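You operate a simulated robot arm through the tools that you are given. There is no shell and no other tool.

Carry out the task below with a simulated robot arm. There is one attempt and no reset: what you move stays moved.

JOB
Get the cream strip ready: push it to its stop and set the blue, black and yellow boats in place.
Fine: slide the blue boat along to the stop end, not lifting it; black boat on fields marked 900; yellow boat on the last two fields at the tab end; red and green boats stay.

The check looks at the end state, three seconds after you hand in, the way a careful person would. Anything else that was tipped, shoved, dropped, spilled or broken makes it a failure.

ROBOT AND FRAMES
A 6-joint arm with a two-finger parallel gripper, fixed in place. Base frame: the origin is on the floor under the middle of its stand, x ahead of it, y to its left, z up; the work surface is at about z = 860. Lengths are in mm, angles in rad, forces in N, time in s.
With the tool pointing down near the work surface it reaches from about 300 to 660 mm from the base axis. Its first joint turns from -2.007 to 2.007 rad. Payload 3.43 kg.
Tool frame: the origin (TCP) lies between the finger pads and is the grasp point; the fingertips stand 34 mm ahead of it; z points along the fingers, y is the line along which they close. Largest opening 128 mm; finger width 24, thickness 12; the body of the gripper, 48 by 130 mm, starts 96 mm behind the TCP.
Orientation is told as [roll, pitch, yaw] about the base's x, y, z axes, in that order, counted from this pose: with the fingers straight down and closing along the base's y, the tool's x points along the base's -x, its y along +y and its z along -z.

CONTROLS
- The arm moves only by the tool send_rows. Its argument "rows" is a list of rows, each an object of numbers (a shift or turn left out is 0, a gripper value left out holds the last): "x", "y", "z": the shift along the tool's x, y, z in units of 25 mm (1.0 is 25 mm); "wx", "wy", "wz": the turn, a rotation vector about the tool's x, y, z in units of 5 degrees (1.0 is 5 degrees); "gripper": the opening in per cent of the stroke, from 0 (shut) to 100 (fully open). In form: [{"x": .., "y": .., "z": .., "wx": .., "wy": .., "wz": .., "gripper": ..}, ...]. A call has 1 to 20 rows; each row shifts and turns the commanded pose from where the row before left it, along the tool's axes as they then stand. A call with a number of a shift or a turn outside -1 to 1 is refused whole. A row lasts 0.2 s, in which the tool goes at most 50 mm and 0.15 rad; a call with a longer step from one row to the next is refused whole, and so is a gripper value outside its range. Where a pose cannot be reached the arm comes as near as it can. A force on the tool above 40 N (or 10 N above the force at the start of the call, whichever is more), or a blocked arm, ends the call early, and 0.2 s more pass. Each finger travels about 153 mm/s and halts on what it meets, pressing with about 29 N; the grip force reading is that of the motor and also rises with nothing between the fingers. The clock runs only during rows and for 0.2 s after the last one: add rows that do not move to give the fingers time. It gives the time, the measured TCP pose, the force on the tool (base axes), the opening and the grip force at its end, in the units of the frame above (readings bear some noise), with the torque about the TCP (base axes, N m) and any sound that the robot's microphone picked up.
- Cameras (640 x 400 px; columns grow to the right, rows downward): "scene" is fixed at [219, 648.4, 1585.5]; the picture's right is [-0.87, -0.49, 0.00], its down [-0.26, 0.47, -0.84] and it looks along [0.41, -0.74, -0.54] (base axes); focal length 333 px, centre (320, 200). "wrist" rides on the gripper at [76, -11, -160] in the tool frame; the picture's right is [0.15, 0.99, 0.00], its down [-0.88, 0.13, -0.46] and it looks along [-0.45, 0.07, 0.89] (tool axes); focal length 234 px, centre (320, 200). There is no depth. A picture from a camera that has moved, and an enlarged one, comes with that camera's place and axes in the base frame and with its lens.
- get_image(camera): a new picture of that camera. The clock stands still meanwhile.
- move_column(by): slides the trunk up (or, below 0, down) by that many mm; the arm rides with it, the base frame stays. It gives what a move gives, with no picture.
- close_up(camera, box): a new picture of the part [left, top, right, bottom] of that camera's present view, enlarged. The clock stands still meanwhile.
- finish_job(): hands the job in; it is judged then, once.

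Places have to be worked out from the pictures, the camera data and where the tool is seen. Open the gripper and draw the arm clear of the work before you hand the job in, unless the task says otherwise.

The tools are called after ">>>" by a JSON object that holds its "api" and its "payload". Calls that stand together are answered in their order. send_rows: Moves the arm, as the interface text tells. Its arguments: {"type":"object","properties":{"rows":{"type":"array","items":{"type":"object","properties":{"x":{"type":"number"},"y":{"type":"number"},"z":{"type":"number"},"wx":{"type":"number"},"wy":{"type":"number"},"wz":{"type":"number"},"gripper":{"type":"number"}}}}},"required":["rows"]} The other tools are called the same way: move_column (by) moves the trunk up or down; get_image (camera) takes a picture; close_up (camera, box) takes an enlarged picture of a part of a camera's view; finish_job () hands the job in.

At the start:

```text
time_s: 0.0
ee_pos: [399.0, -191.7, 1173.2]
tcp_rot: [0.001, 0.0, 0.001]
wrist_force: [-0.7, -0.2, 0.5]
moment: [-0.02, -0.02, 0.04]
width: 127.9
grip_force: 0.0
trunk travel left (down, up): [-900.0, 90.0]
```

scene: 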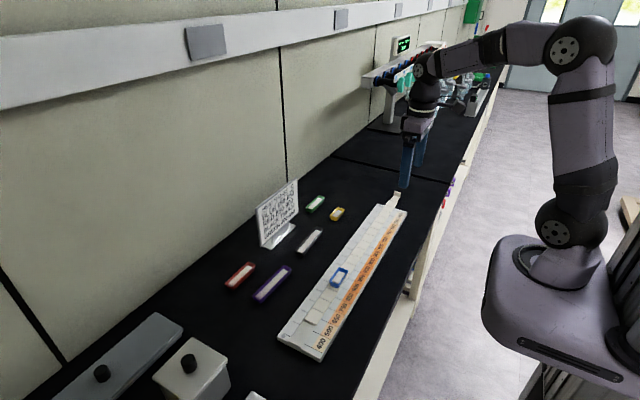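
wrist: 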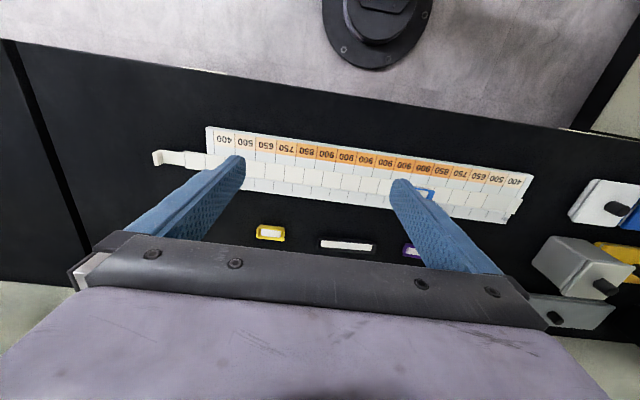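

I start by looking closer at the strip and the boats in both cameras.

>>> {"api": "close_up", "payload": {"camera": "scene", "box": [220, 170, 420, 370]}}

>>> {"api": "close_up", "payload": {"camera": "wrist", "box": [140, 110, 560, 270]}}

>>> {"api": "close_up", "payload": {"camera": "scene", "box": [240, 170, 340, 260]}}

```text
2.00 times, centred on (320, 270) of scene
camera zoom: at [219.0, 648.4, 1585.5], right [-0.87, -0.49, 0.0], down [-0.26, 0.47, -0.84], along [0.41, -0.74, -0.54], focal length 667 px, centre (320, 60)
```

zoom: 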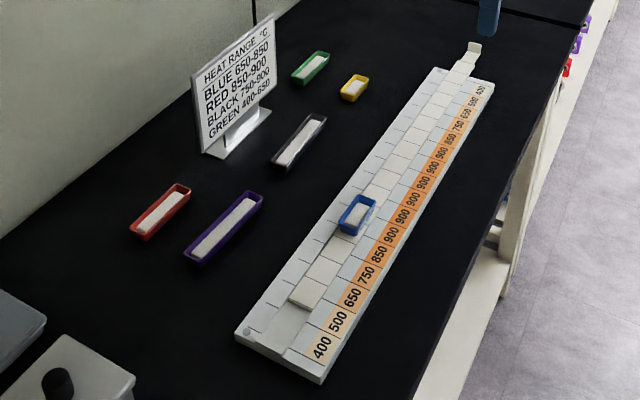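

```text
1.52 times, centred on (350, 190) of wrist
camera zoom: at [323.4, -202.2, 1333.2], right [-0.15, 0.99, 0.0], down [0.88, 0.13, 0.46], along [0.45, 0.07, -0.89], focal length 357 px, centre (274, 215)
```

zoom: 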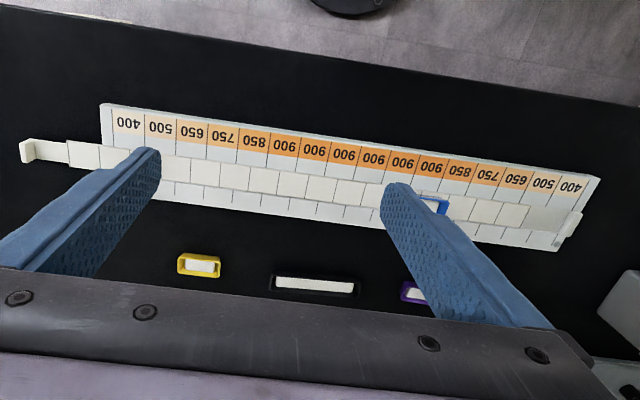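

```text
4.44 times, centred on (290, 215) of scene
camera zoom: at [219.0, 648.4, 1585.5], right [-0.87, -0.49, 0.0], down [-0.26, 0.47, -0.84], along [0.41, -0.74, -0.54], focal length 1481 px, centre (453, 133)
```

zoom: 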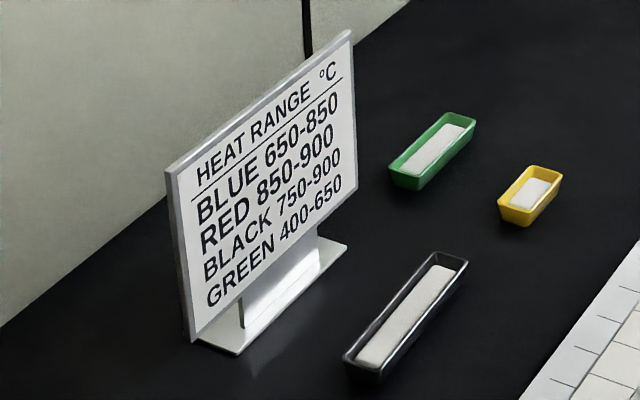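

The strip sits in a channel with its tab at the −y end (around y≈−500) and the stop at the +y end (around y≈+265). I move the wrist camera toward the tab end at this height for a better look.

>>> {"api": "send_rows", "payload": {"rows": [{"y": -1, "x": 0.2}, {"y": -1, "x": 0.2}, {"y": -1, "x": 0.2}, {"y": -1, "x": 0.2}, {"y": -1, "x": 0.2}, {"y": -1, "x": 0.2}, {"y": -1, "x": 0.2}, {"y": -1, "x": 0.2}, {"y": -1, "x": 0.2}, {"y": -1, "x": 0.2}]}}

>>> {"api": "get_image", "payload": {"camera": "wrist"}}

```text
time_s: 2.2
ee_pos: [349.9, -442.2, 1170.9]
tcp_rot: [0.0, 0.001, 0.001]
wrist_force: [0.2, 0.3, -0.5]
moment: [0.03, 0.0, 0.05]
width: 128.0
grip_force: 0.0
trunk travel left (down, up): [-900.0, 90.0]
```

```text
taken
camera wrist: at [274.0, -454.0, 1332.1], right [-0.15, 0.99, 0.0], down [0.88, 0.13, 0.46], along [0.45, 0.07, -0.89], focal length 234 px, centre (320, 200)
```

wrist: 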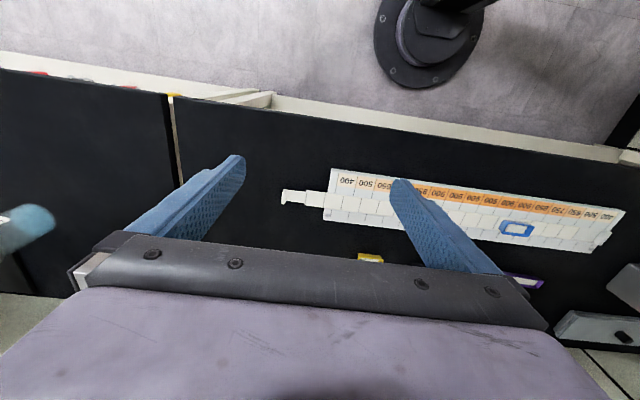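

The tab is near (512, −495) and the tray's tab-side end near y≈−405. I take enlarged views of the tab end and the rest of the strip from here.

>>> {"api": "close_up", "payload": {"camera": "wrist", "box": [270, 155, 430, 255]}}

>>> {"api": "close_up", "payload": {"camera": "wrist", "box": [420, 165, 640, 300]}}

>>> {"api": "close_up", "payload": {"camera": "scene", "box": [350, 170, 430, 230]}}

>>> {"api": "close_up", "payload": {"camera": "scene", "box": [270, 255, 380, 365]}}

```text
4.00 times, centred on (350, 205) of wrist
camera zoom: at [274.0, -454.0, 1332.1], right [-0.15, 0.99, 0.0], down [0.88, 0.13, 0.46], along [0.45, 0.07, -0.89], focal length 937 px, centre (200, 180)
```

zoom: 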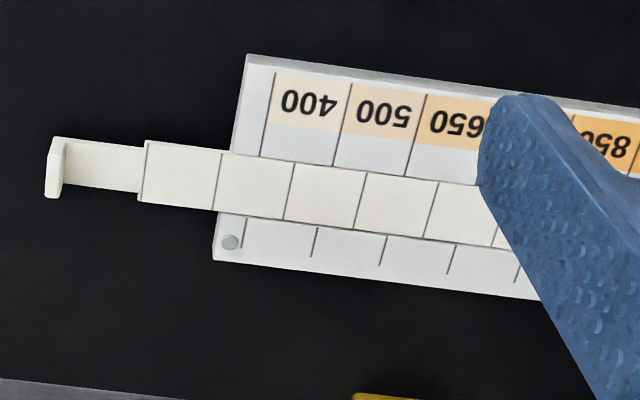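

```text
2.91 times, centred on (530, 232) of wrist
camera zoom: at [274.0, -454.0, 1332.1], right [-0.15, 0.99, 0.0], down [0.88, 0.13, 0.46], along [0.45, 0.07, -0.89], focal length 681 px, centre (-291, 106)
```

zoom: 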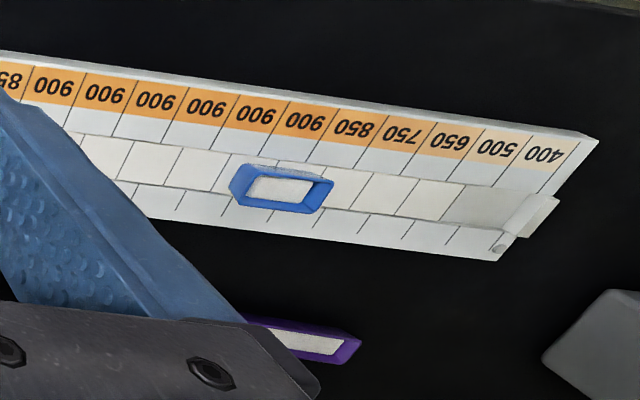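

```text
6.67 times, centred on (390, 200) of scene
camera zoom: at [219.0, 648.4, 1585.5], right [-0.87, -0.49, 0.0], down [-0.26, 0.47, -0.84], along [0.41, -0.74, -0.54], focal length 2222 px, centre (-147, 200)
```

zoom: 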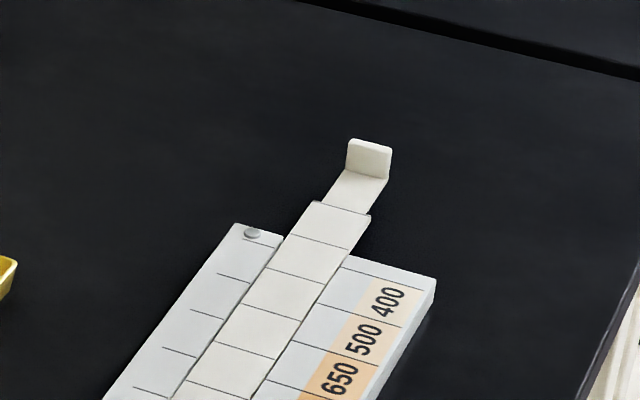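

```text
3.64 times, centred on (325, 310) of scene
camera zoom: at [219.0, 648.4, 1585.5], right [-0.87, -0.49, 0.0], down [-0.26, 0.47, -0.84], along [0.41, -0.74, -0.54], focal length 1212 px, centre (302, -200)
```

zoom: 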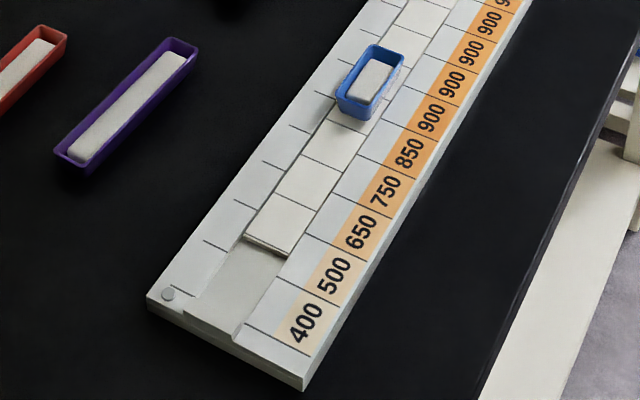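

The strip is about 60 mm short of its stop (strip field 1 starts at y≈−450, the tray scale at ≈−389), and its centreline is x≈508. The tab is beyond tool-down reach, so I close the gripper and tilt the fingers outward (+x) by 40° up here in free air.

>>> {"api": "send_rows", "payload": {"rows": [{"wy": -1, "gripper": 0}, {"wy": -1}, {"wy": -1}, {"wy": -1}, {"wy": -1}, {"wy": -1}, {"wy": -1}, {"wy": -1}]}}

>>> {"api": "get_image", "payload": {"camera": "wrist"}}

>>> {"api": "get_image", "payload": {"camera": "scene"}}

```text
time_s: 4.0
ee_pos: [350.1, -441.0, 1172.3]
tcp_rot: [-0.001, -0.7, 0.002]
wrist_force: [-0.5, -0.7, 0.2]
moment: [-0.01, 0.01, -0.02]
width: 0.0
grip_force: 29.0
trunk travel left (down, up): [-900.0, 90.0]
```

```text
taken
camera wrist: at [188.1, -452.5, 1246.9], right [-0.11, 0.99, -0.1], down [0.38, 0.13, 0.92], along [0.92, 0.07, -0.39], focal length 234 px, centre (320, 200)
```

wrist: 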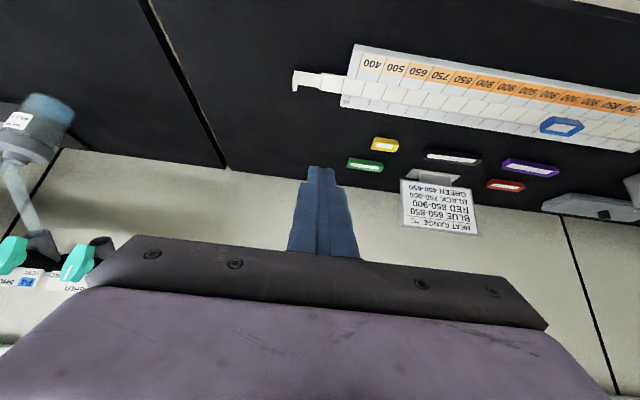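

```text
taken
```

scene: 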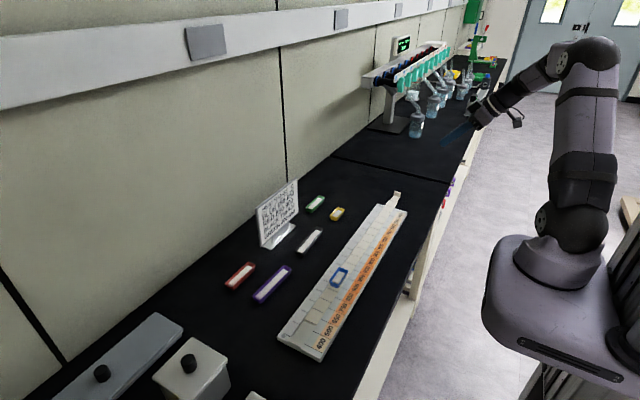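

The tilt works and the tab end is clear of neighbours. I move down to a pre-approach point beyond the tab, around (470, −540, 1000).

>>> {"api": "send_rows", "payload": {"rows": [{"x": 0.084, "y": -0.44, "z": 0.929}, {"x": 0.084, "y": -0.44, "z": 0.929}, {"x": 0.084, "y": -0.44, "z": 0.929}, {"x": 0.084, "y": -0.44, "z": 0.929}, {"x": 0.084, "y": -0.44, "z": 0.929}, {"x": 0.084, "y": -0.44, "z": 0.929}, {"x": 0.084, "y": -0.44, "z": 0.929}, {"x": 0.084, "y": -0.44, "z": 0.929}, {"x": 0.084, "y": -0.44, "z": 0.929}]}}

>>> {"api": "get_image", "payload": {"camera": "wrist"}}

>>> {"api": "get_image", "payload": {"camera": "scene"}}

```text
time_s: 6.0
ee_pos: [467.5, -539.6, 1001.0]
tcp_rot: [0.0, -0.698, -0.001]
wrist_force: [-0.2, -0.1, -0.6]
moment: [0.02, 0.0, 0.04]
width: 0.0
grip_force: 29.4
trunk travel left (down, up): [-900.0, 90.0]
```

```text
taken
camera wrist: at [307.2, -551.7, 1075.6], right [-0.11, 0.99, -0.09], down [0.38, 0.13, 0.92], along [0.92, 0.07, -0.39], focal length 234 px, centre (320, 200)
```

wrist: 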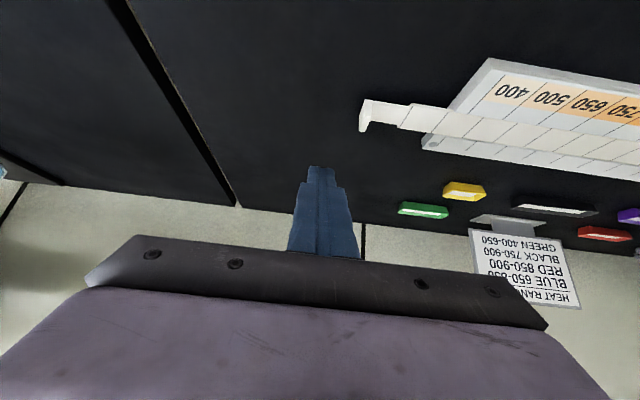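

```text
taken
```

scene: 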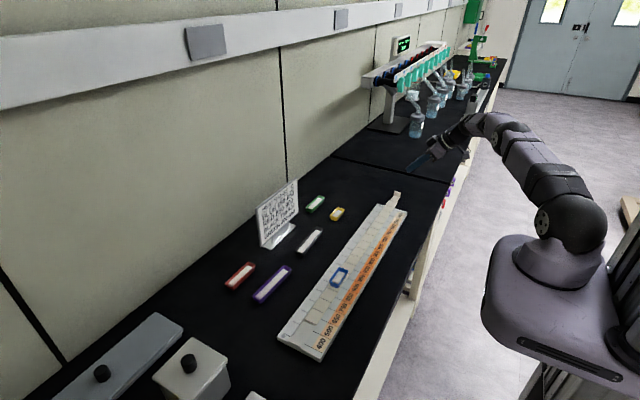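

The tab's −y face reads at y≈−499, x≈497–521. I lower the closed fingertips beside it (clear by ~24 mm) to just above the bench.

>>> {"api": "send_rows", "payload": {"rows": [{"x": 0.364, "y": 0.037, "z": 0.739}, {"x": 0.364, "y": 0.037, "z": 0.739}, {"x": 0.364, "y": 0.037, "z": 0.739}, {"x": 0.364, "y": 0.037, "z": 0.739}, {"x": 0.364, "y": 0.037, "z": 0.739}]}}

>>> {"api": "get_image", "payload": {"camera": "wrist"}}

>>> {"api": "close_up", "payload": {"camera": "scene", "box": [360, 160, 460, 230]}}

```text
time_s: 7.2
ee_pos: [485.1, -526.5, 901.6]
tcp_rot: [0.003, -0.698, 0.0]
wrist_force: [-0.5, -0.3, 0.4]
moment: [-0.02, 0.0, -0.01]
width: 0.0
grip_force: 29.0
out of reach, approached as far as the arm can: row 4, 5
trunk travel left (down, up): [-900.0, 90.0]
```

```text
taken
camera wrist: at [325.3, -538.1, 975.9], right [-0.11, 0.99, -0.09], down [0.38, 0.13, 0.91], along [0.92, 0.07, -0.39], focal length 234 px, centre (320, 200)
```

wrist: 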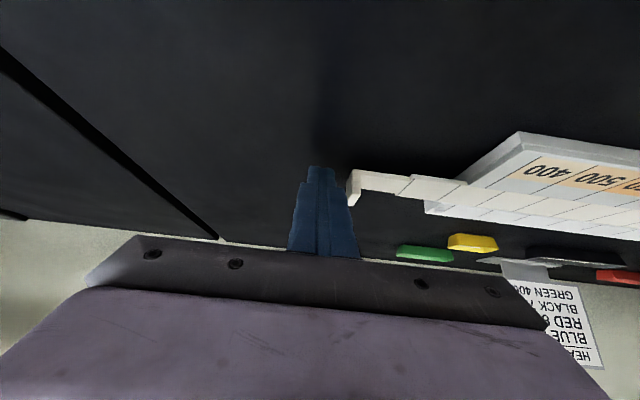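

```text
5.71 times, centred on (410, 195) of scene
camera zoom: at [219.0, 648.4, 1585.5], right [-0.87, -0.49, 0.0], down [-0.26, 0.47, -0.84], along [0.41, -0.74, -0.54], focal length 1904 px, centre (-194, 229)
```

zoom: 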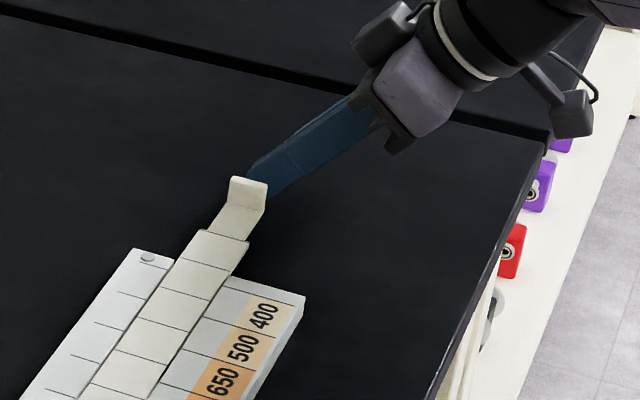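

The arm stopped about 8 mm short of the commanded point (reach limit), but the fingertips are at x≈507 right behind the tab with a ~15 mm gap. I now push slowly toward +y at 25 mm/s and watch the force.

>>> {"api": "send_rows", "payload": {"rows": [{"y": 0.2}, {"y": 0.2}, {"y": 0.2}, {"y": 0.2}, {"y": 0.2}, {"y": 0.2}]}}

>>> {"api": "get_image", "payload": {"camera": "wrist"}}

>>> {"api": "close_up", "payload": {"camera": "scene", "box": [360, 160, 460, 230]}}

```text
time_s: 8.6
ee_pos: [486.5, -497.5, 900.9]
tcp_rot: [-0.001, -0.698, 0.001]
wrist_force: [-0.1, -2.3, 1.3]
moment: [-0.01, -0.01, -0.01]
width: 0.0
grip_force: 28.9
trunk travel left (down, up): [-900.0, 90.0]
```

```text
taken
camera wrist: at [326.2, -508.6, 975.4], right [-0.11, 0.99, -0.09], down [0.38, 0.13, 0.92], along [0.92, 0.07, -0.39], focal length 234 px, centre (320, 200)
```

wrist: 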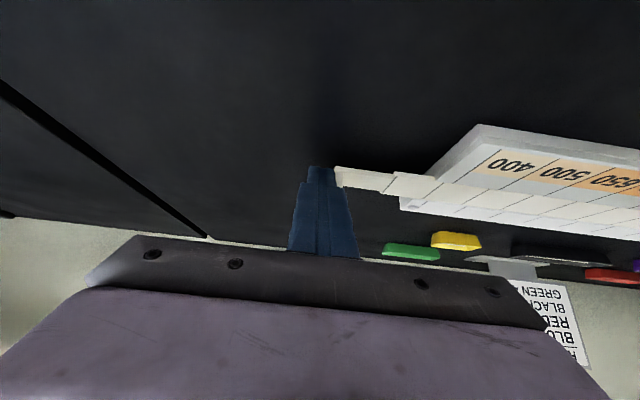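

```text
5.71 times, centred on (410, 195) of scene
camera zoom: at [219.0, 648.4, 1585.5], right [-0.87, -0.49, 0.0], down [-0.26, 0.47, -0.84], along [0.41, -0.74, -0.54], focal length 1904 px, centre (-194, 229)
```

zoom: 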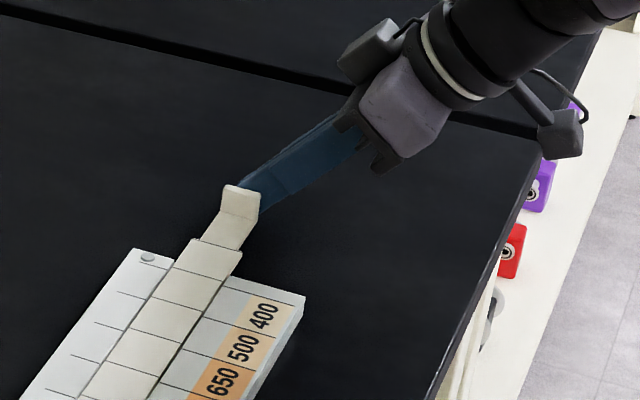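

Contact is made and the strip slides with ~2 N of drag, the tray staying put. I push another 30 mm, leaving ~15 mm for finer steps.

>>> {"api": "send_rows", "payload": {"rows": [{"y": 0.2}, {"y": 0.2}, {"y": 0.2}, {"y": 0.2}, {"y": 0.2}, {"y": 0.2}]}}

>>> {"api": "close_up", "payload": {"camera": "scene", "box": [360, 160, 460, 230]}}

>>> {"api": "close_up", "payload": {"camera": "scene", "box": [270, 255, 380, 365]}}

```text
time_s: 10.0
ee_pos: [486.9, -467.3, 900.0]
tcp_rot: [0.0, -0.697, 0.002]
wrist_force: [0.5, -1.2, 0.1]
moment: [-0.05, -0.02, -0.03]
width: 0.3
grip_force: 29.1
trunk travel left (down, up): [-900.0, 90.0]
```

```text
5.71 times, centred on (410, 195) of scene
camera zoom: at [219.0, 648.4, 1585.5], right [-0.87, -0.49, 0.0], down [-0.26, 0.47, -0.84], along [0.41, -0.74, -0.54], focal length 1904 px, centre (-194, 229)
```

zoom: 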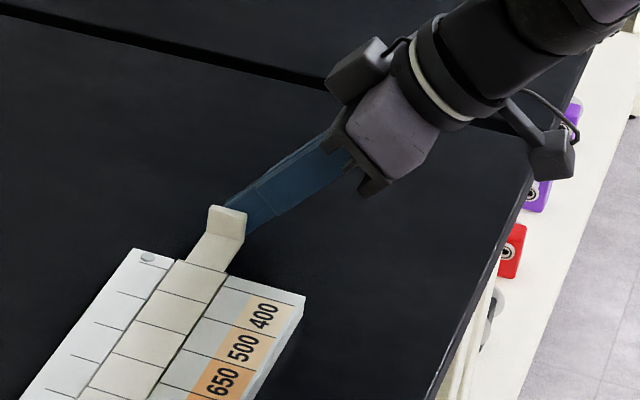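

```text
3.64 times, centred on (325, 310) of scene
camera zoom: at [219.0, 648.4, 1585.5], right [-0.87, -0.49, 0.0], down [-0.26, 0.47, -0.84], along [0.41, -0.74, -0.54], focal length 1212 px, centre (302, -200)
```

zoom: 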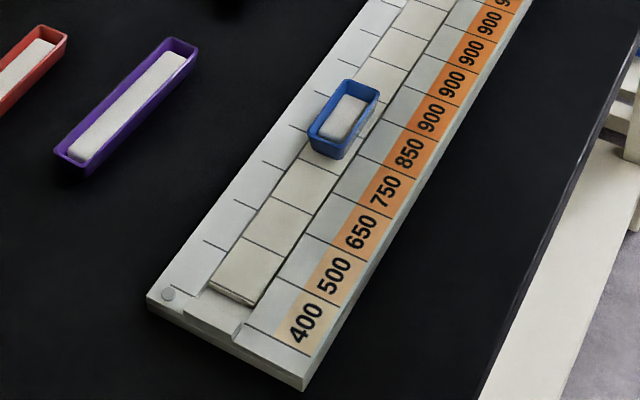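

The gap at the stop is down to roughly 15–20 mm. I continue more slowly, 12.5 mm.

>>> {"api": "send_rows", "payload": {"rows": [{"y": 0.1}, {"y": 0.1}, {"y": 0.1}, {"y": 0.1}, {"y": 0.1}]}}

>>> {"api": "close_up", "payload": {"camera": "scene", "box": [285, 310, 335, 360]}}

>>> {"api": "close_up", "payload": {"camera": "scene", "box": [370, 180, 420, 220]}}

```text
time_s: 11.2
ee_pos: [486.4, -454.2, 899.8]
tcp_rot: [0.0, -0.699, 0.0]
wrist_force: [-0.9, -1.4, 1.0]
moment: [-0.04, 0.0, 0.02]
width: 0.0
grip_force: 29.1
trunk travel left (down, up): [-900.0, 90.0]
```

```text
8.00 times, centred on (310, 335) of scene
camera zoom: at [219.0, 648.4, 1585.5], right [-0.87, -0.49, 0.0], down [-0.26, 0.47, -0.84], along [0.41, -0.74, -0.54], focal length 2666 px, centre (400, -880)
```

zoom: 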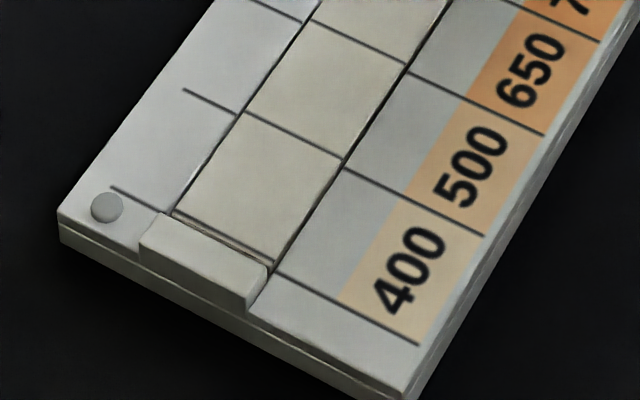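

```text
10.00 times, centred on (395, 200) of scene
camera zoom: at [219.0, 648.4, 1585.5], right [-0.87, -0.49, 0.0], down [-0.26, 0.47, -0.84], along [0.41, -0.74, -0.54], focal length 3333 px, centre (-430, 200)
```

zoom: 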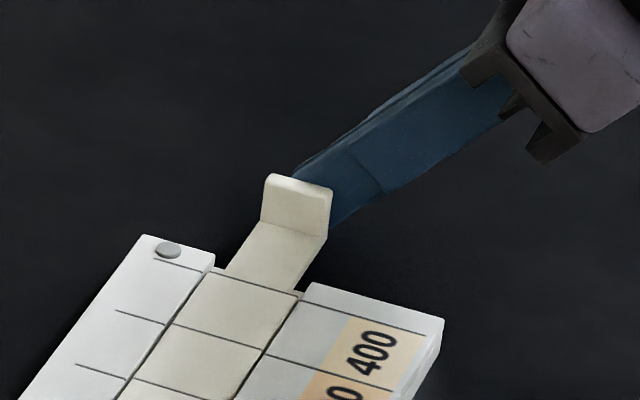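

The strip is within 2–3 mm of the raised stop block, its field lines almost on the tray's ticks. I creep 1 mm per row until the force shows the stop.

>>> {"api": "send_rows", "payload": {"rows": [{"y": 0.04}, {"y": 0.04}, {"y": 0.04}]}}

>>> {"api": "close_up", "payload": {"camera": "scene", "box": [285, 310, 335, 360]}}

```text
time_s: 12.0
ee_pos: [485.8, -452.2, 901.0]
tcp_rot: [0.001, -0.698, -0.001]
wrist_force: [-0.5, -1.8, -0.5]
moment: [0.0, -0.01, -0.06]
width: 0.0
grip_force: 29.3
trunk travel left (down, up): [-900.0, 90.0]
```

```text
8.00 times, centred on (310, 335) of scene
camera zoom: at [219.0, 648.4, 1585.5], right [-0.87, -0.49, 0.0], down [-0.26, 0.47, -0.84], along [0.41, -0.74, -0.54], focal length 2666 px, centre (400, -880)
```

zoom: 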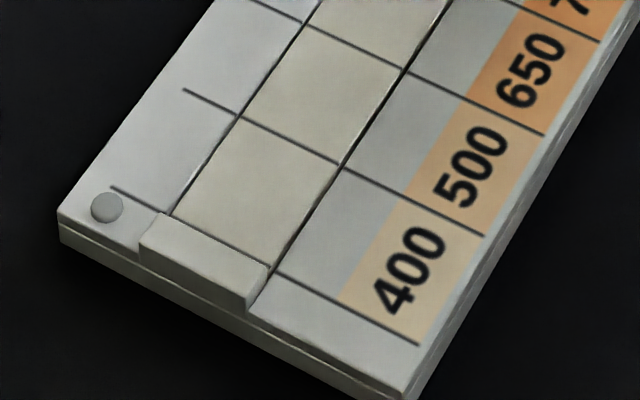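

The field lines now nearly coincide; force is still only ~2 N, so the stop isn't reached yet. Two more 1 mm rows.

>>> {"api": "send_rows", "payload": {"rows": [{"y": 0.04}, {"y": 0.04}]}}

>>> {"api": "close_up", "payload": {"camera": "scene", "box": [285, 310, 335, 360]}}

```text
time_s: 12.6
ee_pos: [487.8, -450.2, 900.9]
tcp_rot: [0.002, -0.698, -0.001]
wrist_force: [-1.3, -3.4, 0.5]
moment: [-0.09, 0.0, 0.0]
width: 0.1
grip_force: 29.0
trunk travel left (down, up): [-900.0, 90.0]
```

```text
8.00 times, centred on (310, 335) of scene
camera zoom: at [219.0, 648.4, 1585.5], right [-0.87, -0.49, 0.0], down [-0.26, 0.47, -0.84], along [0.41, -0.74, -0.54], focal length 2666 px, centre (400, -880)
```

zoom: 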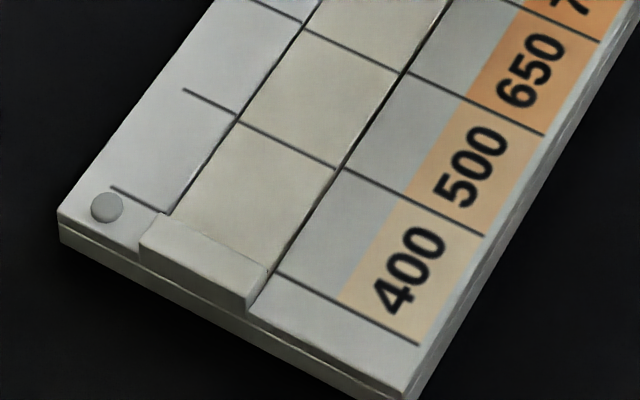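

The field lines now line up and force rose to 3.4 N, which suggests first touch on the stop. I confirm with two 0.5 mm rows.

>>> {"api": "send_rows", "payload": {"rows": [{"y": 0.02}, {"y": 0.02}]}}

>>> {"api": "close_up", "payload": {"camera": "scene", "box": [285, 310, 335, 360]}}

>>> {"api": "close_up", "payload": {"camera": "scene", "box": [370, 180, 420, 220]}}

```text
time_s: 13.2
ee_pos: [487.7, -449.9, 901.6]
tcp_rot: [0.001, -0.699, -0.001]
wrist_force: [0.0, -6.6, -0.8]
moment: [-0.13, 0.04, -0.06]
width: 0.0
grip_force: 29.4
trunk travel left (down, up): [-900.0, 90.0]
```

```text
8.00 times, centred on (310, 335) of scene
camera zoom: at [219.0, 648.4, 1585.5], right [-0.87, -0.49, 0.0], down [-0.26, 0.47, -0.84], along [0.41, -0.74, -0.54], focal length 2666 px, centre (400, -880)
```

zoom: 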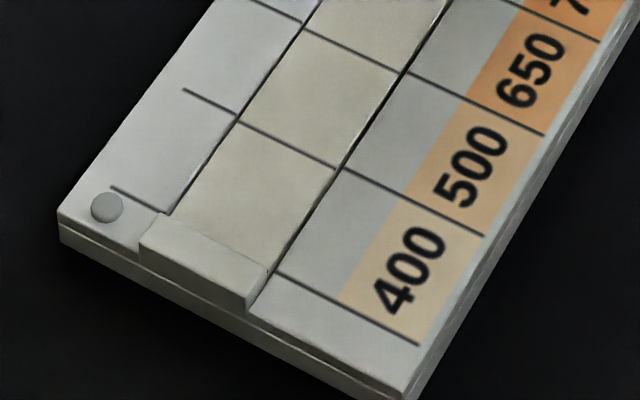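

```text
10.00 times, centred on (395, 200) of scene
camera zoom: at [219.0, 648.4, 1585.5], right [-0.87, -0.49, 0.0], down [-0.26, 0.47, -0.84], along [0.41, -0.74, -0.54], focal length 3333 px, centre (-430, 200)
```

zoom: 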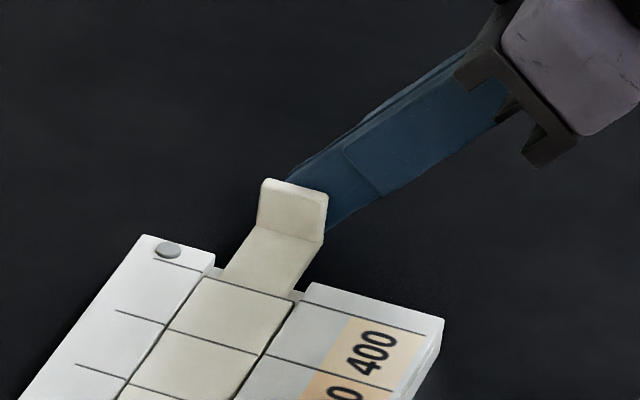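

Force rose to 6.6 N with no further motion and lines aligned: the strip is at its stop and the tray has not moved. I back the fingers off the tab, then rise.

>>> {"api": "send_rows", "payload": {"rows": [{"y": -0.3}, {"y": -0.5}, {"x": -0.643, "z": -0.766}, {"x": -0.643, "z": -0.766}, {"x": -0.643, "z": -0.766}, {"x": -0.643, "z": -0.766}, {"x": -0.643, "z": -0.766}, {"x": -0.643, "z": -0.766}]}}

>>> {"api": "close_up", "payload": {"camera": "scene", "box": [370, 180, 420, 220]}}

```text
time_s: 15.0
ee_pos: [486.9, -469.4, 1052.4]
tcp_rot: [-0.002, -0.697, -0.001]
wrist_force: [0.5, 0.5, 0.0]
moment: [-0.02, 0.01, -0.02]
width: 0.0
grip_force: 28.8
trunk travel left (down, up): [-900.0, 90.0]
```

```text
10.00 times, centred on (395, 200) of scene
camera zoom: at [219.0, 648.4, 1585.5], right [-0.87, -0.49, 0.0], down [-0.26, 0.47, -0.84], along [0.41, -0.74, -0.54], focal length 3333 px, centre (-430, 200)
```

zoom: 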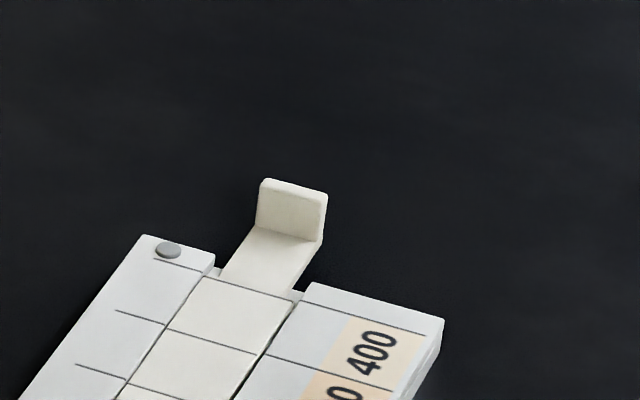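

The strip stays at the stop. Now I swing back toward the middle and return the tool to vertical.

>>> {"api": "send_rows", "payload": {"rows": [{"x": 0.144, "y": 1, "z": -0.121}, {"x": 0.144, "y": 1, "z": -0.121}, {"x": 0.144, "y": 1, "z": -0.121}, {"x": 0.144, "y": 1, "z": -0.121}, {"x": 0.144, "y": 1, "z": -0.121}, {"x": 0.144, "y": 1, "z": -0.121}, {"x": 0.144, "y": 1, "z": -0.121}, {"x": 0.144, "y": 1, "z": -0.121}, {"x": 0.144, "y": 1, "z": -0.121}, {"x": 0.144, "y": 1, "z": -0.121}, {"wy": 1}, {"wy": 1}, {"wy": 1}, {"wy": 1}, {"wy": 1}, {"wy": 1}, {"wy": 1}, {"wy": 1}]}}

>>> {"api": "get_image", "payload": {"camera": "wrist"}}

```text
time_s: 18.8
ee_pos: [441.0, -218.0, 1050.2]
tcp_rot: [0.0, 0.002, -0.002]
wrist_force: [0.4, 0.2, 0.0]
moment: [-0.01, 0.03, 0.01]
width: 0.0
grip_force: 28.7
trunk travel left (down, up): [-900.0, 90.0]
```

```text
taken
camera wrist: at [365.8, -229.9, 1211.0], right [-0.15, 0.99, 0.0], down [0.88, 0.13, 0.45], along [0.45, 0.07, -0.89], focal length 234 px, centre (320, 200)
```

wrist: 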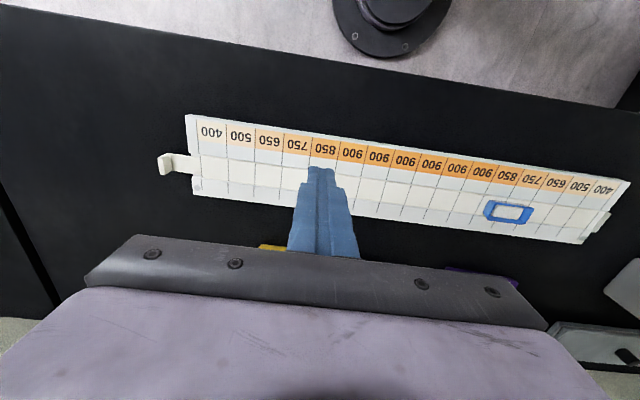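

Blue now sits around (509, 100), over the 850/750 marks. I move the closed gripper to just behind its −y end, still about 50 mm above the strip.

>>> {"api": "send_rows", "payload": {"rows": [{"x": -0.268, "y": 0.95, "z": 0.36}, {"x": -0.268, "y": 0.95, "z": 0.36}, {"x": -0.268, "y": 0.95, "z": 0.36}, {"x": -0.268, "y": 0.95, "z": 0.36}, {"x": -0.268, "y": 0.95, "z": 0.36}, {"x": -0.268, "y": 0.95, "z": 0.36}, {"x": -0.268, "y": 0.95, "z": 0.36}, {"x": -0.268, "y": 0.95, "z": 0.36}, {"x": -0.268, "y": 0.95, "z": 0.36}, {"x": -0.268, "y": 0.95, "z": 0.36}]}}

>>> {"api": "get_image", "payload": {"camera": "wrist"}}

>>> {"api": "close_up", "payload": {"camera": "scene", "box": [280, 220, 400, 350]}}

```text
time_s: 21.0
ee_pos: [507.9, 20.8, 959.8]
tcp_rot: [-0.001, -0.001, 0.0]
wrist_force: [-0.9, 1.0, 0.5]
moment: [-0.04, 0.01, 0.01]
width: 0.1
grip_force: 28.9
trunk travel left (down, up): [-900.0, 90.0]
```

```text
taken
camera wrist: at [432.8, 9.4, 1121.3], right [-0.15, 0.99, 0.0], down [0.88, 0.13, 0.46], along [0.45, 0.07, -0.89], focal length 234 px, centre (320, 200)
```

wrist: 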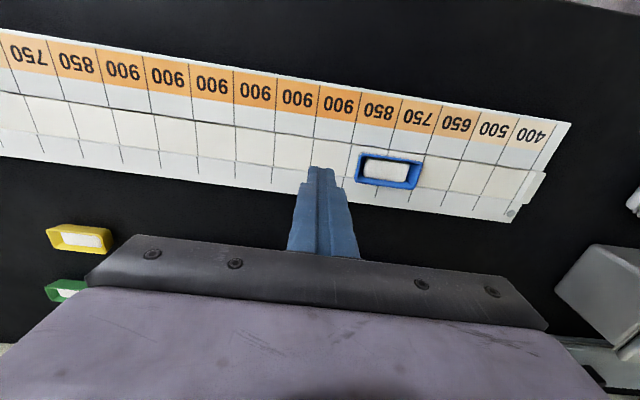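

```text
3.08 times, centred on (340, 285) of scene
camera zoom: at [219.0, 648.4, 1585.5], right [-0.87, -0.49, 0.0], down [-0.26, 0.47, -0.84], along [0.41, -0.74, -0.54], focal length 1026 px, centre (258, -62)
```

zoom: 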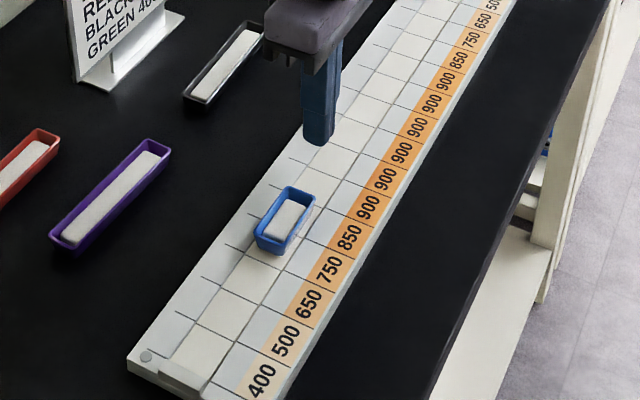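

I enlarge the wrist view on the blue boat to get its edges and the strip edges exactly.

>>> {"api": "close_up", "payload": {"camera": "wrist", "box": [300, 130, 440, 220]}}

>>> {"api": "close_up", "payload": {"camera": "wrist", "box": [440, 100, 600, 230]}}

```text
4.44 times, centred on (370, 175) of wrist
camera zoom: at [432.8, 9.4, 1121.3], right [-0.15, 0.99, 0.0], down [0.88, 0.13, 0.46], along [0.45, 0.07, -0.89], focal length 1041 px, centre (98, 311)
```

zoom: 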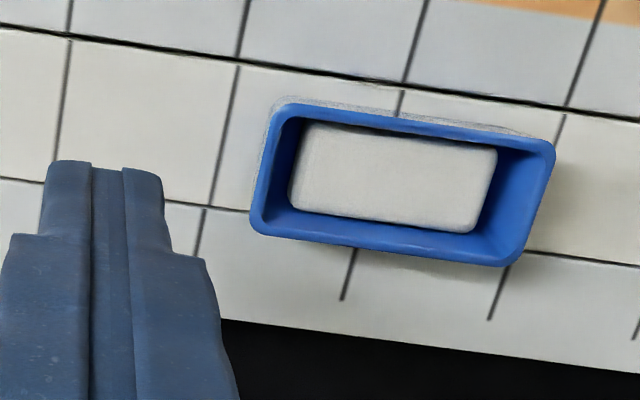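

```text
3.08 times, centred on (520, 165) of wrist
camera zoom: at [432.8, 9.4, 1121.3], right [-0.15, 0.99, 0.0], down [0.88, 0.13, 0.46], along [0.45, 0.07, -0.89], focal length 720 px, centre (-295, 308)
```

zoom: 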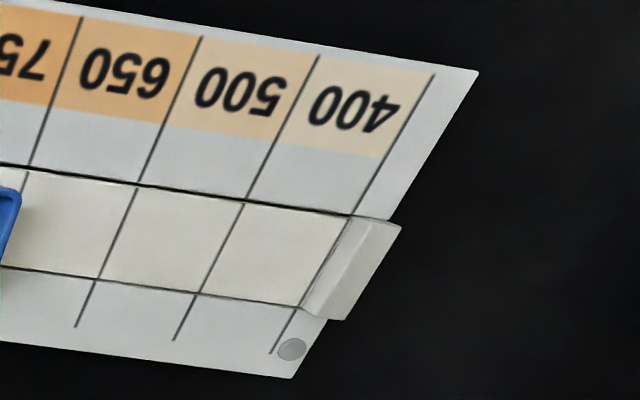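

Blue's rim measures x≈493–523, y≈61–125, square with the strip; the stop face is at y≈257. I lower the closed fingertips to about 5–8 mm above the strip behind it.

>>> {"api": "send_rows", "payload": {"rows": [{"z": 0.45}, {"z": 0.45}, {"z": 0.45}, {"z": 0.45}]}}

>>> {"api": "get_image", "payload": {"camera": "wrist"}}

>>> {"api": "close_up", "payload": {"camera": "scene", "box": [310, 230, 370, 290]}}

```text
time_s: 22.0
ee_pos: [508.2, 20.6, 914.6]
tcp_rot: [0.002, -0.002, -0.001]
wrist_force: [0.5, 0.1, 0.9]
moment: [-0.01, -0.03, 0.05]
width: 0.0
grip_force: 29.1
trunk travel left (down, up): [-900.0, 90.0]
```

```text
taken
camera wrist: at [432.8, 8.2, 1075.5], right [-0.15, 0.99, 0.0], down [0.88, 0.13, 0.46], along [0.45, 0.07, -0.89], focal length 234 px, centre (320, 200)
```

wrist: 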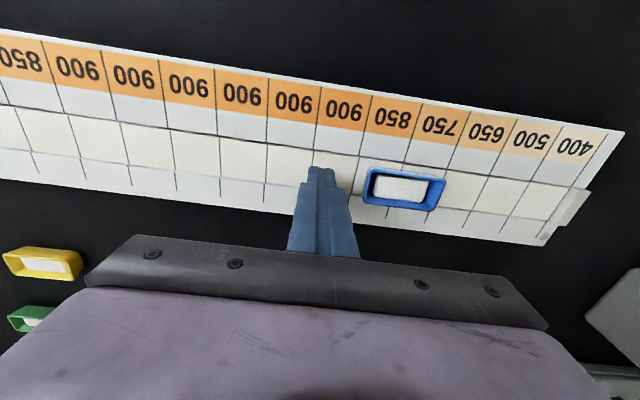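

```text
6.67 times, centred on (340, 260) of scene
camera zoom: at [219.0, 648.4, 1585.5], right [-0.87, -0.49, 0.0], down [-0.26, 0.47, -0.84], along [0.41, -0.74, -0.54], focal length 2222 px, centre (187, -200)
```

zoom: 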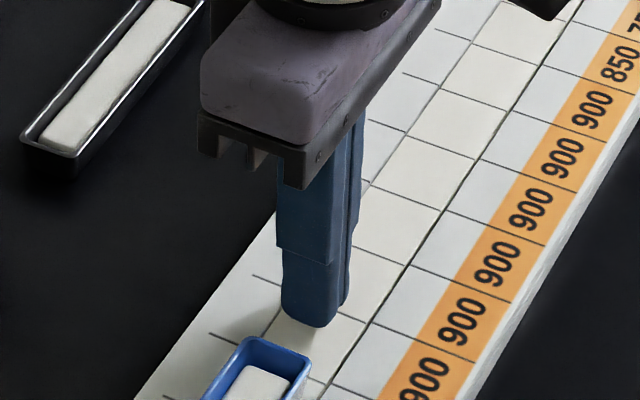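

The fingertips are at z≈880 over the strip. I lower 3 mm more in 1 mm steps, watching for touch.

>>> {"api": "send_rows", "payload": {"rows": [{"z": 0.04}, {"z": 0.04}, {"z": 0.04}]}}

>>> {"api": "close_up", "payload": {"camera": "scene", "box": [310, 230, 370, 290]}}

>>> {"api": "close_up", "payload": {"camera": "wrist", "box": [280, 150, 460, 260]}}

```text
time_s: 22.8
ee_pos: [507.9, 20.0, 912.3]
tcp_rot: [0.0, 0.0, 0.001]
wrist_force: [-0.3, -0.1, 0.5]
moment: [0.02, -0.02, 0.01]
width: 0.0
grip_force: 29.3
trunk travel left (down, up): [-900.0, 90.0]
```

```text
6.67 times, centred on (340, 260) of scene
camera zoom: at [219.0, 648.4, 1585.5], right [-0.87, -0.49, 0.0], down [-0.26, 0.47, -0.84], along [0.41, -0.74, -0.54], focal length 2222 px, centre (187, -200)
```

zoom: 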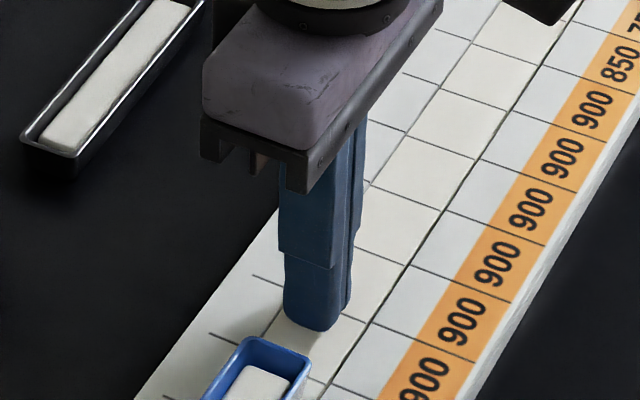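

```text
3.56 times, centred on (370, 205) of wrist
camera zoom: at [431.9, 8.1, 1073.4], right [-0.15, 0.99, 0.0], down [0.88, 0.13, 0.46], along [0.45, 0.07, -0.89], focal length 833 px, centre (142, 182)
```

zoom: 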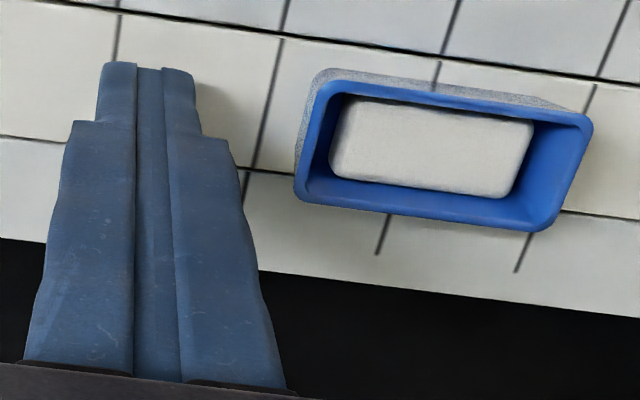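

No touch yet at tip z≈878. I continue down in 1 mm steps to learn the strip height; the boat seems only ~13 mm tall so I want the tips low.

>>> {"api": "send_rows", "payload": {"rows": [{"z": 0.04}, {"z": 0.04}]}}

>>> {"api": "close_up", "payload": {"camera": "scene", "box": [320, 255, 350, 290]}}

```text
time_s: 23.4
ee_pos: [508.6, 19.9, 910.5]
tcp_rot: [-0.001, 0.0, 0.0]
wrist_force: [-0.5, -0.5, 0.2]
moment: [-0.03, 0.01, 0.01]
width: 0.0
grip_force: 29.0
trunk travel left (down, up): [-900.0, 90.0]
```

```text
11.43 times, centred on (335, 272) of scene
camera zoom: at [219.0, 648.4, 1585.5], right [-0.87, -0.49, 0.0], down [-0.26, 0.47, -0.84], along [0.41, -0.74, -0.54], focal length 3809 px, centre (149, -629)
```

zoom: 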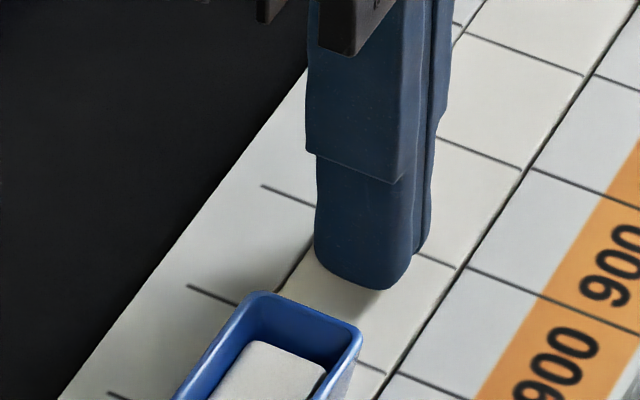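

Still clear at tip z≈876.5, with a small shadow gap. Two more millimetres.

>>> {"api": "send_rows", "payload": {"rows": [{"z": 0.04}, {"z": 0.04}]}}

>>> {"api": "close_up", "payload": {"camera": "scene", "box": [320, 255, 350, 290]}}

```text
time_s: 24.0
ee_pos: [507.0, 19.0, 910.7]
tcp_rot: [0.001, -0.003, 0.002]
wrist_force: [-1.9, -0.5, 7.0]
moment: [-0.02, 0.11, 0.02]
width: 0.1
grip_force: 29.0
trunk travel left (down, up): [-900.0, 90.0]
```

```text
11.43 times, centred on (335, 272) of scene
camera zoom: at [219.0, 648.4, 1585.5], right [-0.87, -0.49, 0.0], down [-0.26, 0.47, -0.84], along [0.41, -0.74, -0.54], focal length 3809 px, centre (149, -629)
```

zoom: 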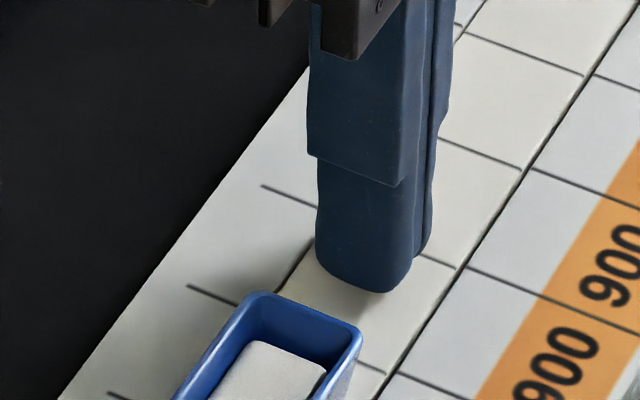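

Touch at TCP z≈910.5, so the strip top is at z≈876. I raise 4 mm so the tips hover just above the strip, then push slowly toward +y.

>>> {"api": "send_rows", "payload": {"rows": [{"z": -0.16}, {"y": 0.2}, {"y": 0.2}, {"y": 0.2}, {"y": 0.2}, {"y": 0.2}, {"y": 0.2}, {"y": 0.2}, {"y": 0.2}, {"y": 0.2}, {"y": 0.2}]}}

>>> {"api": "close_up", "payload": {"camera": "scene", "box": [300, 250, 360, 320]}}

>>> {"api": "get_image", "payload": {"camera": "wrist"}}

```text
time_s: 26.4
ee_pos: [505.9, 69.6, 912.7]
tcp_rot: [0.0, 0.0, -0.001]
wrist_force: [1.1, -0.6, -0.4]
moment: [0.0, 0.0, 0.01]
width: 0.0
grip_force: 29.8
trunk travel left (down, up): [-900.0, 90.0]
```

```text
5.71 times, centred on (330, 285) of scene
camera zoom: at [219.0, 648.4, 1585.5], right [-0.87, -0.49, 0.0], down [-0.26, 0.47, -0.84], along [0.41, -0.74, -0.54], focal length 1904 px, centre (263, -286)
```

zoom: 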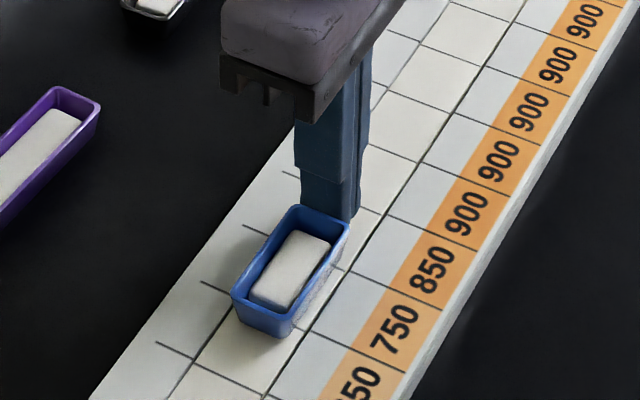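

```text
taken
camera wrist: at [431.2, 57.8, 1073.6], right [-0.15, 0.99, 0.0], down [0.88, 0.13, 0.46], along [0.45, 0.07, -0.89], focal length 234 px, centre (320, 200)
```

wrist: 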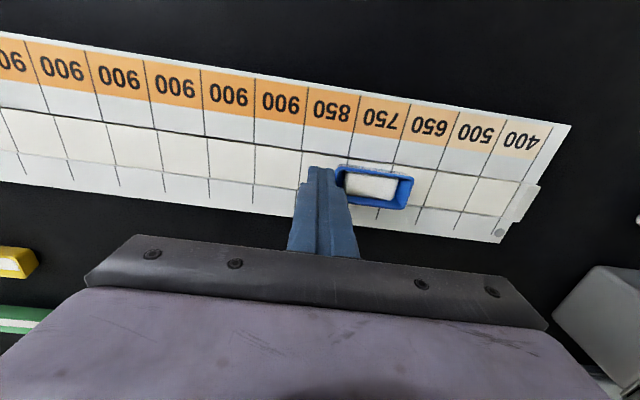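

Blue is sliding straight ahead of the fingers with negligible force. Continue 70 mm in the same way.

>>> {"api": "send_rows", "payload": {"rows": [{"y": 0.2, "x": -0.02}, {"y": 0.2, "x": -0.02}, {"y": 0.2, "x": -0.02}, {"y": 0.2, "x": -0.02}, {"y": 0.2}, {"y": 0.2}, {"y": 0.2}, {"y": 0.2}, {"y": 0.2}, {"y": 0.2}, {"y": 0.2}, {"y": 0.2}, {"y": 0.2}, {"y": 0.2}]}}

>>> {"api": "close_up", "payload": {"camera": "scene", "box": [280, 270, 350, 360]}}

>>> {"api": "close_up", "payload": {"camera": "wrist", "box": [280, 110, 480, 240]}}

```text
time_s: 29.4
ee_pos: [509.0, 139.5, 912.4]
tcp_rot: [-0.002, -0.002, -0.001]
wrist_force: [0.7, 0.4, -0.8]
moment: [-0.02, -0.01, 0.0]
width: 0.0
grip_force: 28.7
trunk travel left (down, up): [-900.0, 90.0]
```

```text
4.44 times, centred on (315, 315) of scene
camera zoom: at [219.0, 648.4, 1585.5], right [-0.87, -0.49, 0.0], down [-0.26, 0.47, -0.84], along [0.41, -0.74, -0.54], focal length 1481 px, centre (342, -311)
```

zoom: 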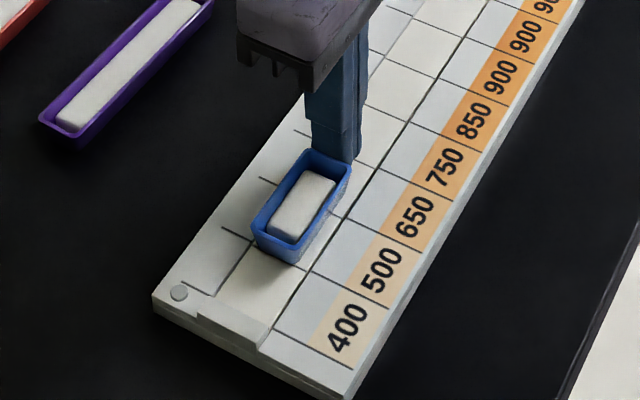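

```text
3.08 times, centred on (380, 175) of wrist
camera zoom: at [433.0, 128.0, 1074.1], right [-0.15, 0.99, 0.0], down [0.88, 0.13, 0.46], along [0.45, 0.07, -0.89], focal length 720 px, centre (135, 277)
```

zoom: 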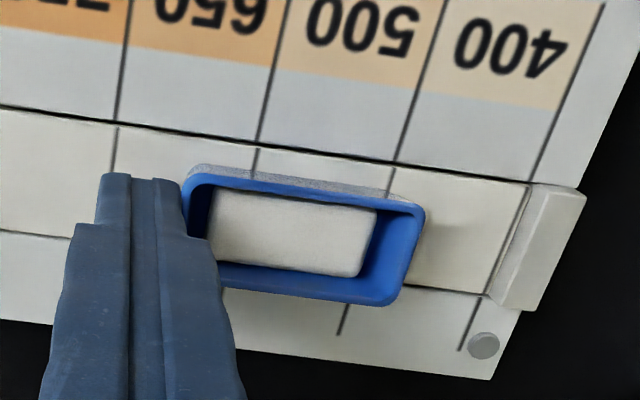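

Blue is straight on the strip, ~30–38 mm from the stop. Push 25 mm more, then creep.

>>> {"api": "send_rows", "payload": {"rows": [{"y": 0.2}, {"y": 0.2}, {"y": 0.2}, {"y": 0.2}, {"y": 0.2}]}}

>>> {"api": "close_up", "payload": {"camera": "scene", "box": [280, 290, 340, 360]}}

>>> {"api": "close_up", "payload": {"camera": "wrist", "box": [280, 110, 480, 240]}}

```text
time_s: 30.6
ee_pos: [508.7, 163.2, 912.9]
tcp_rot: [0.001, 0.0, 0.001]
wrist_force: [0.8, -0.4, 0.1]
moment: [0.03, -0.02, 0.03]
width: 0.2
grip_force: 28.8
trunk travel left (down, up): [-900.0, 90.0]
```

```text
5.71 times, centred on (310, 325) of scene
camera zoom: at [219.0, 648.4, 1585.5], right [-0.87, -0.49, 0.0], down [-0.26, 0.47, -0.84], along [0.41, -0.74, -0.54], focal length 1904 px, centre (377, -514)
```

zoom: 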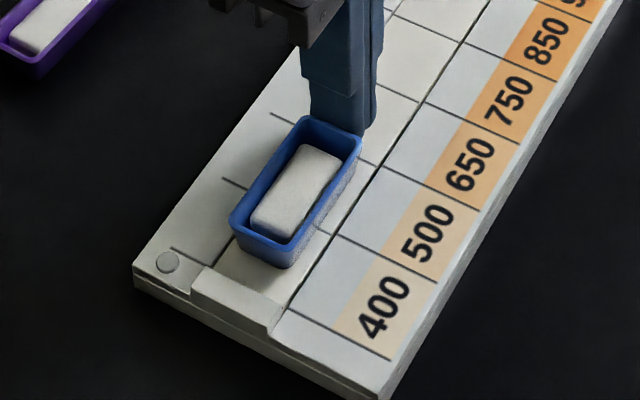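

```text
3.08 times, centred on (380, 175) of wrist
camera zoom: at [433.0, 152.5, 1073.8], right [-0.15, 0.99, 0.0], down [0.88, 0.13, 0.46], along [0.45, 0.07, -0.89], focal length 720 px, centre (135, 277)
```

zoom: 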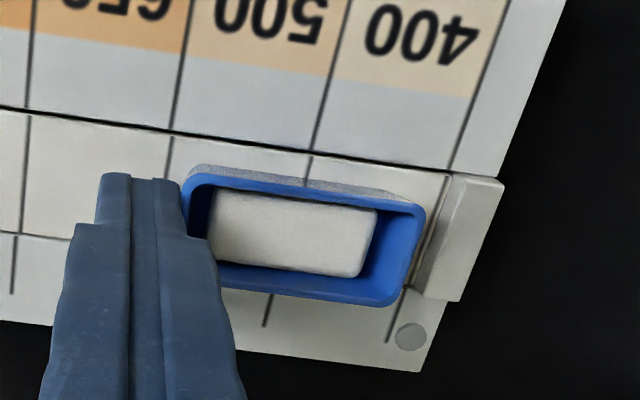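

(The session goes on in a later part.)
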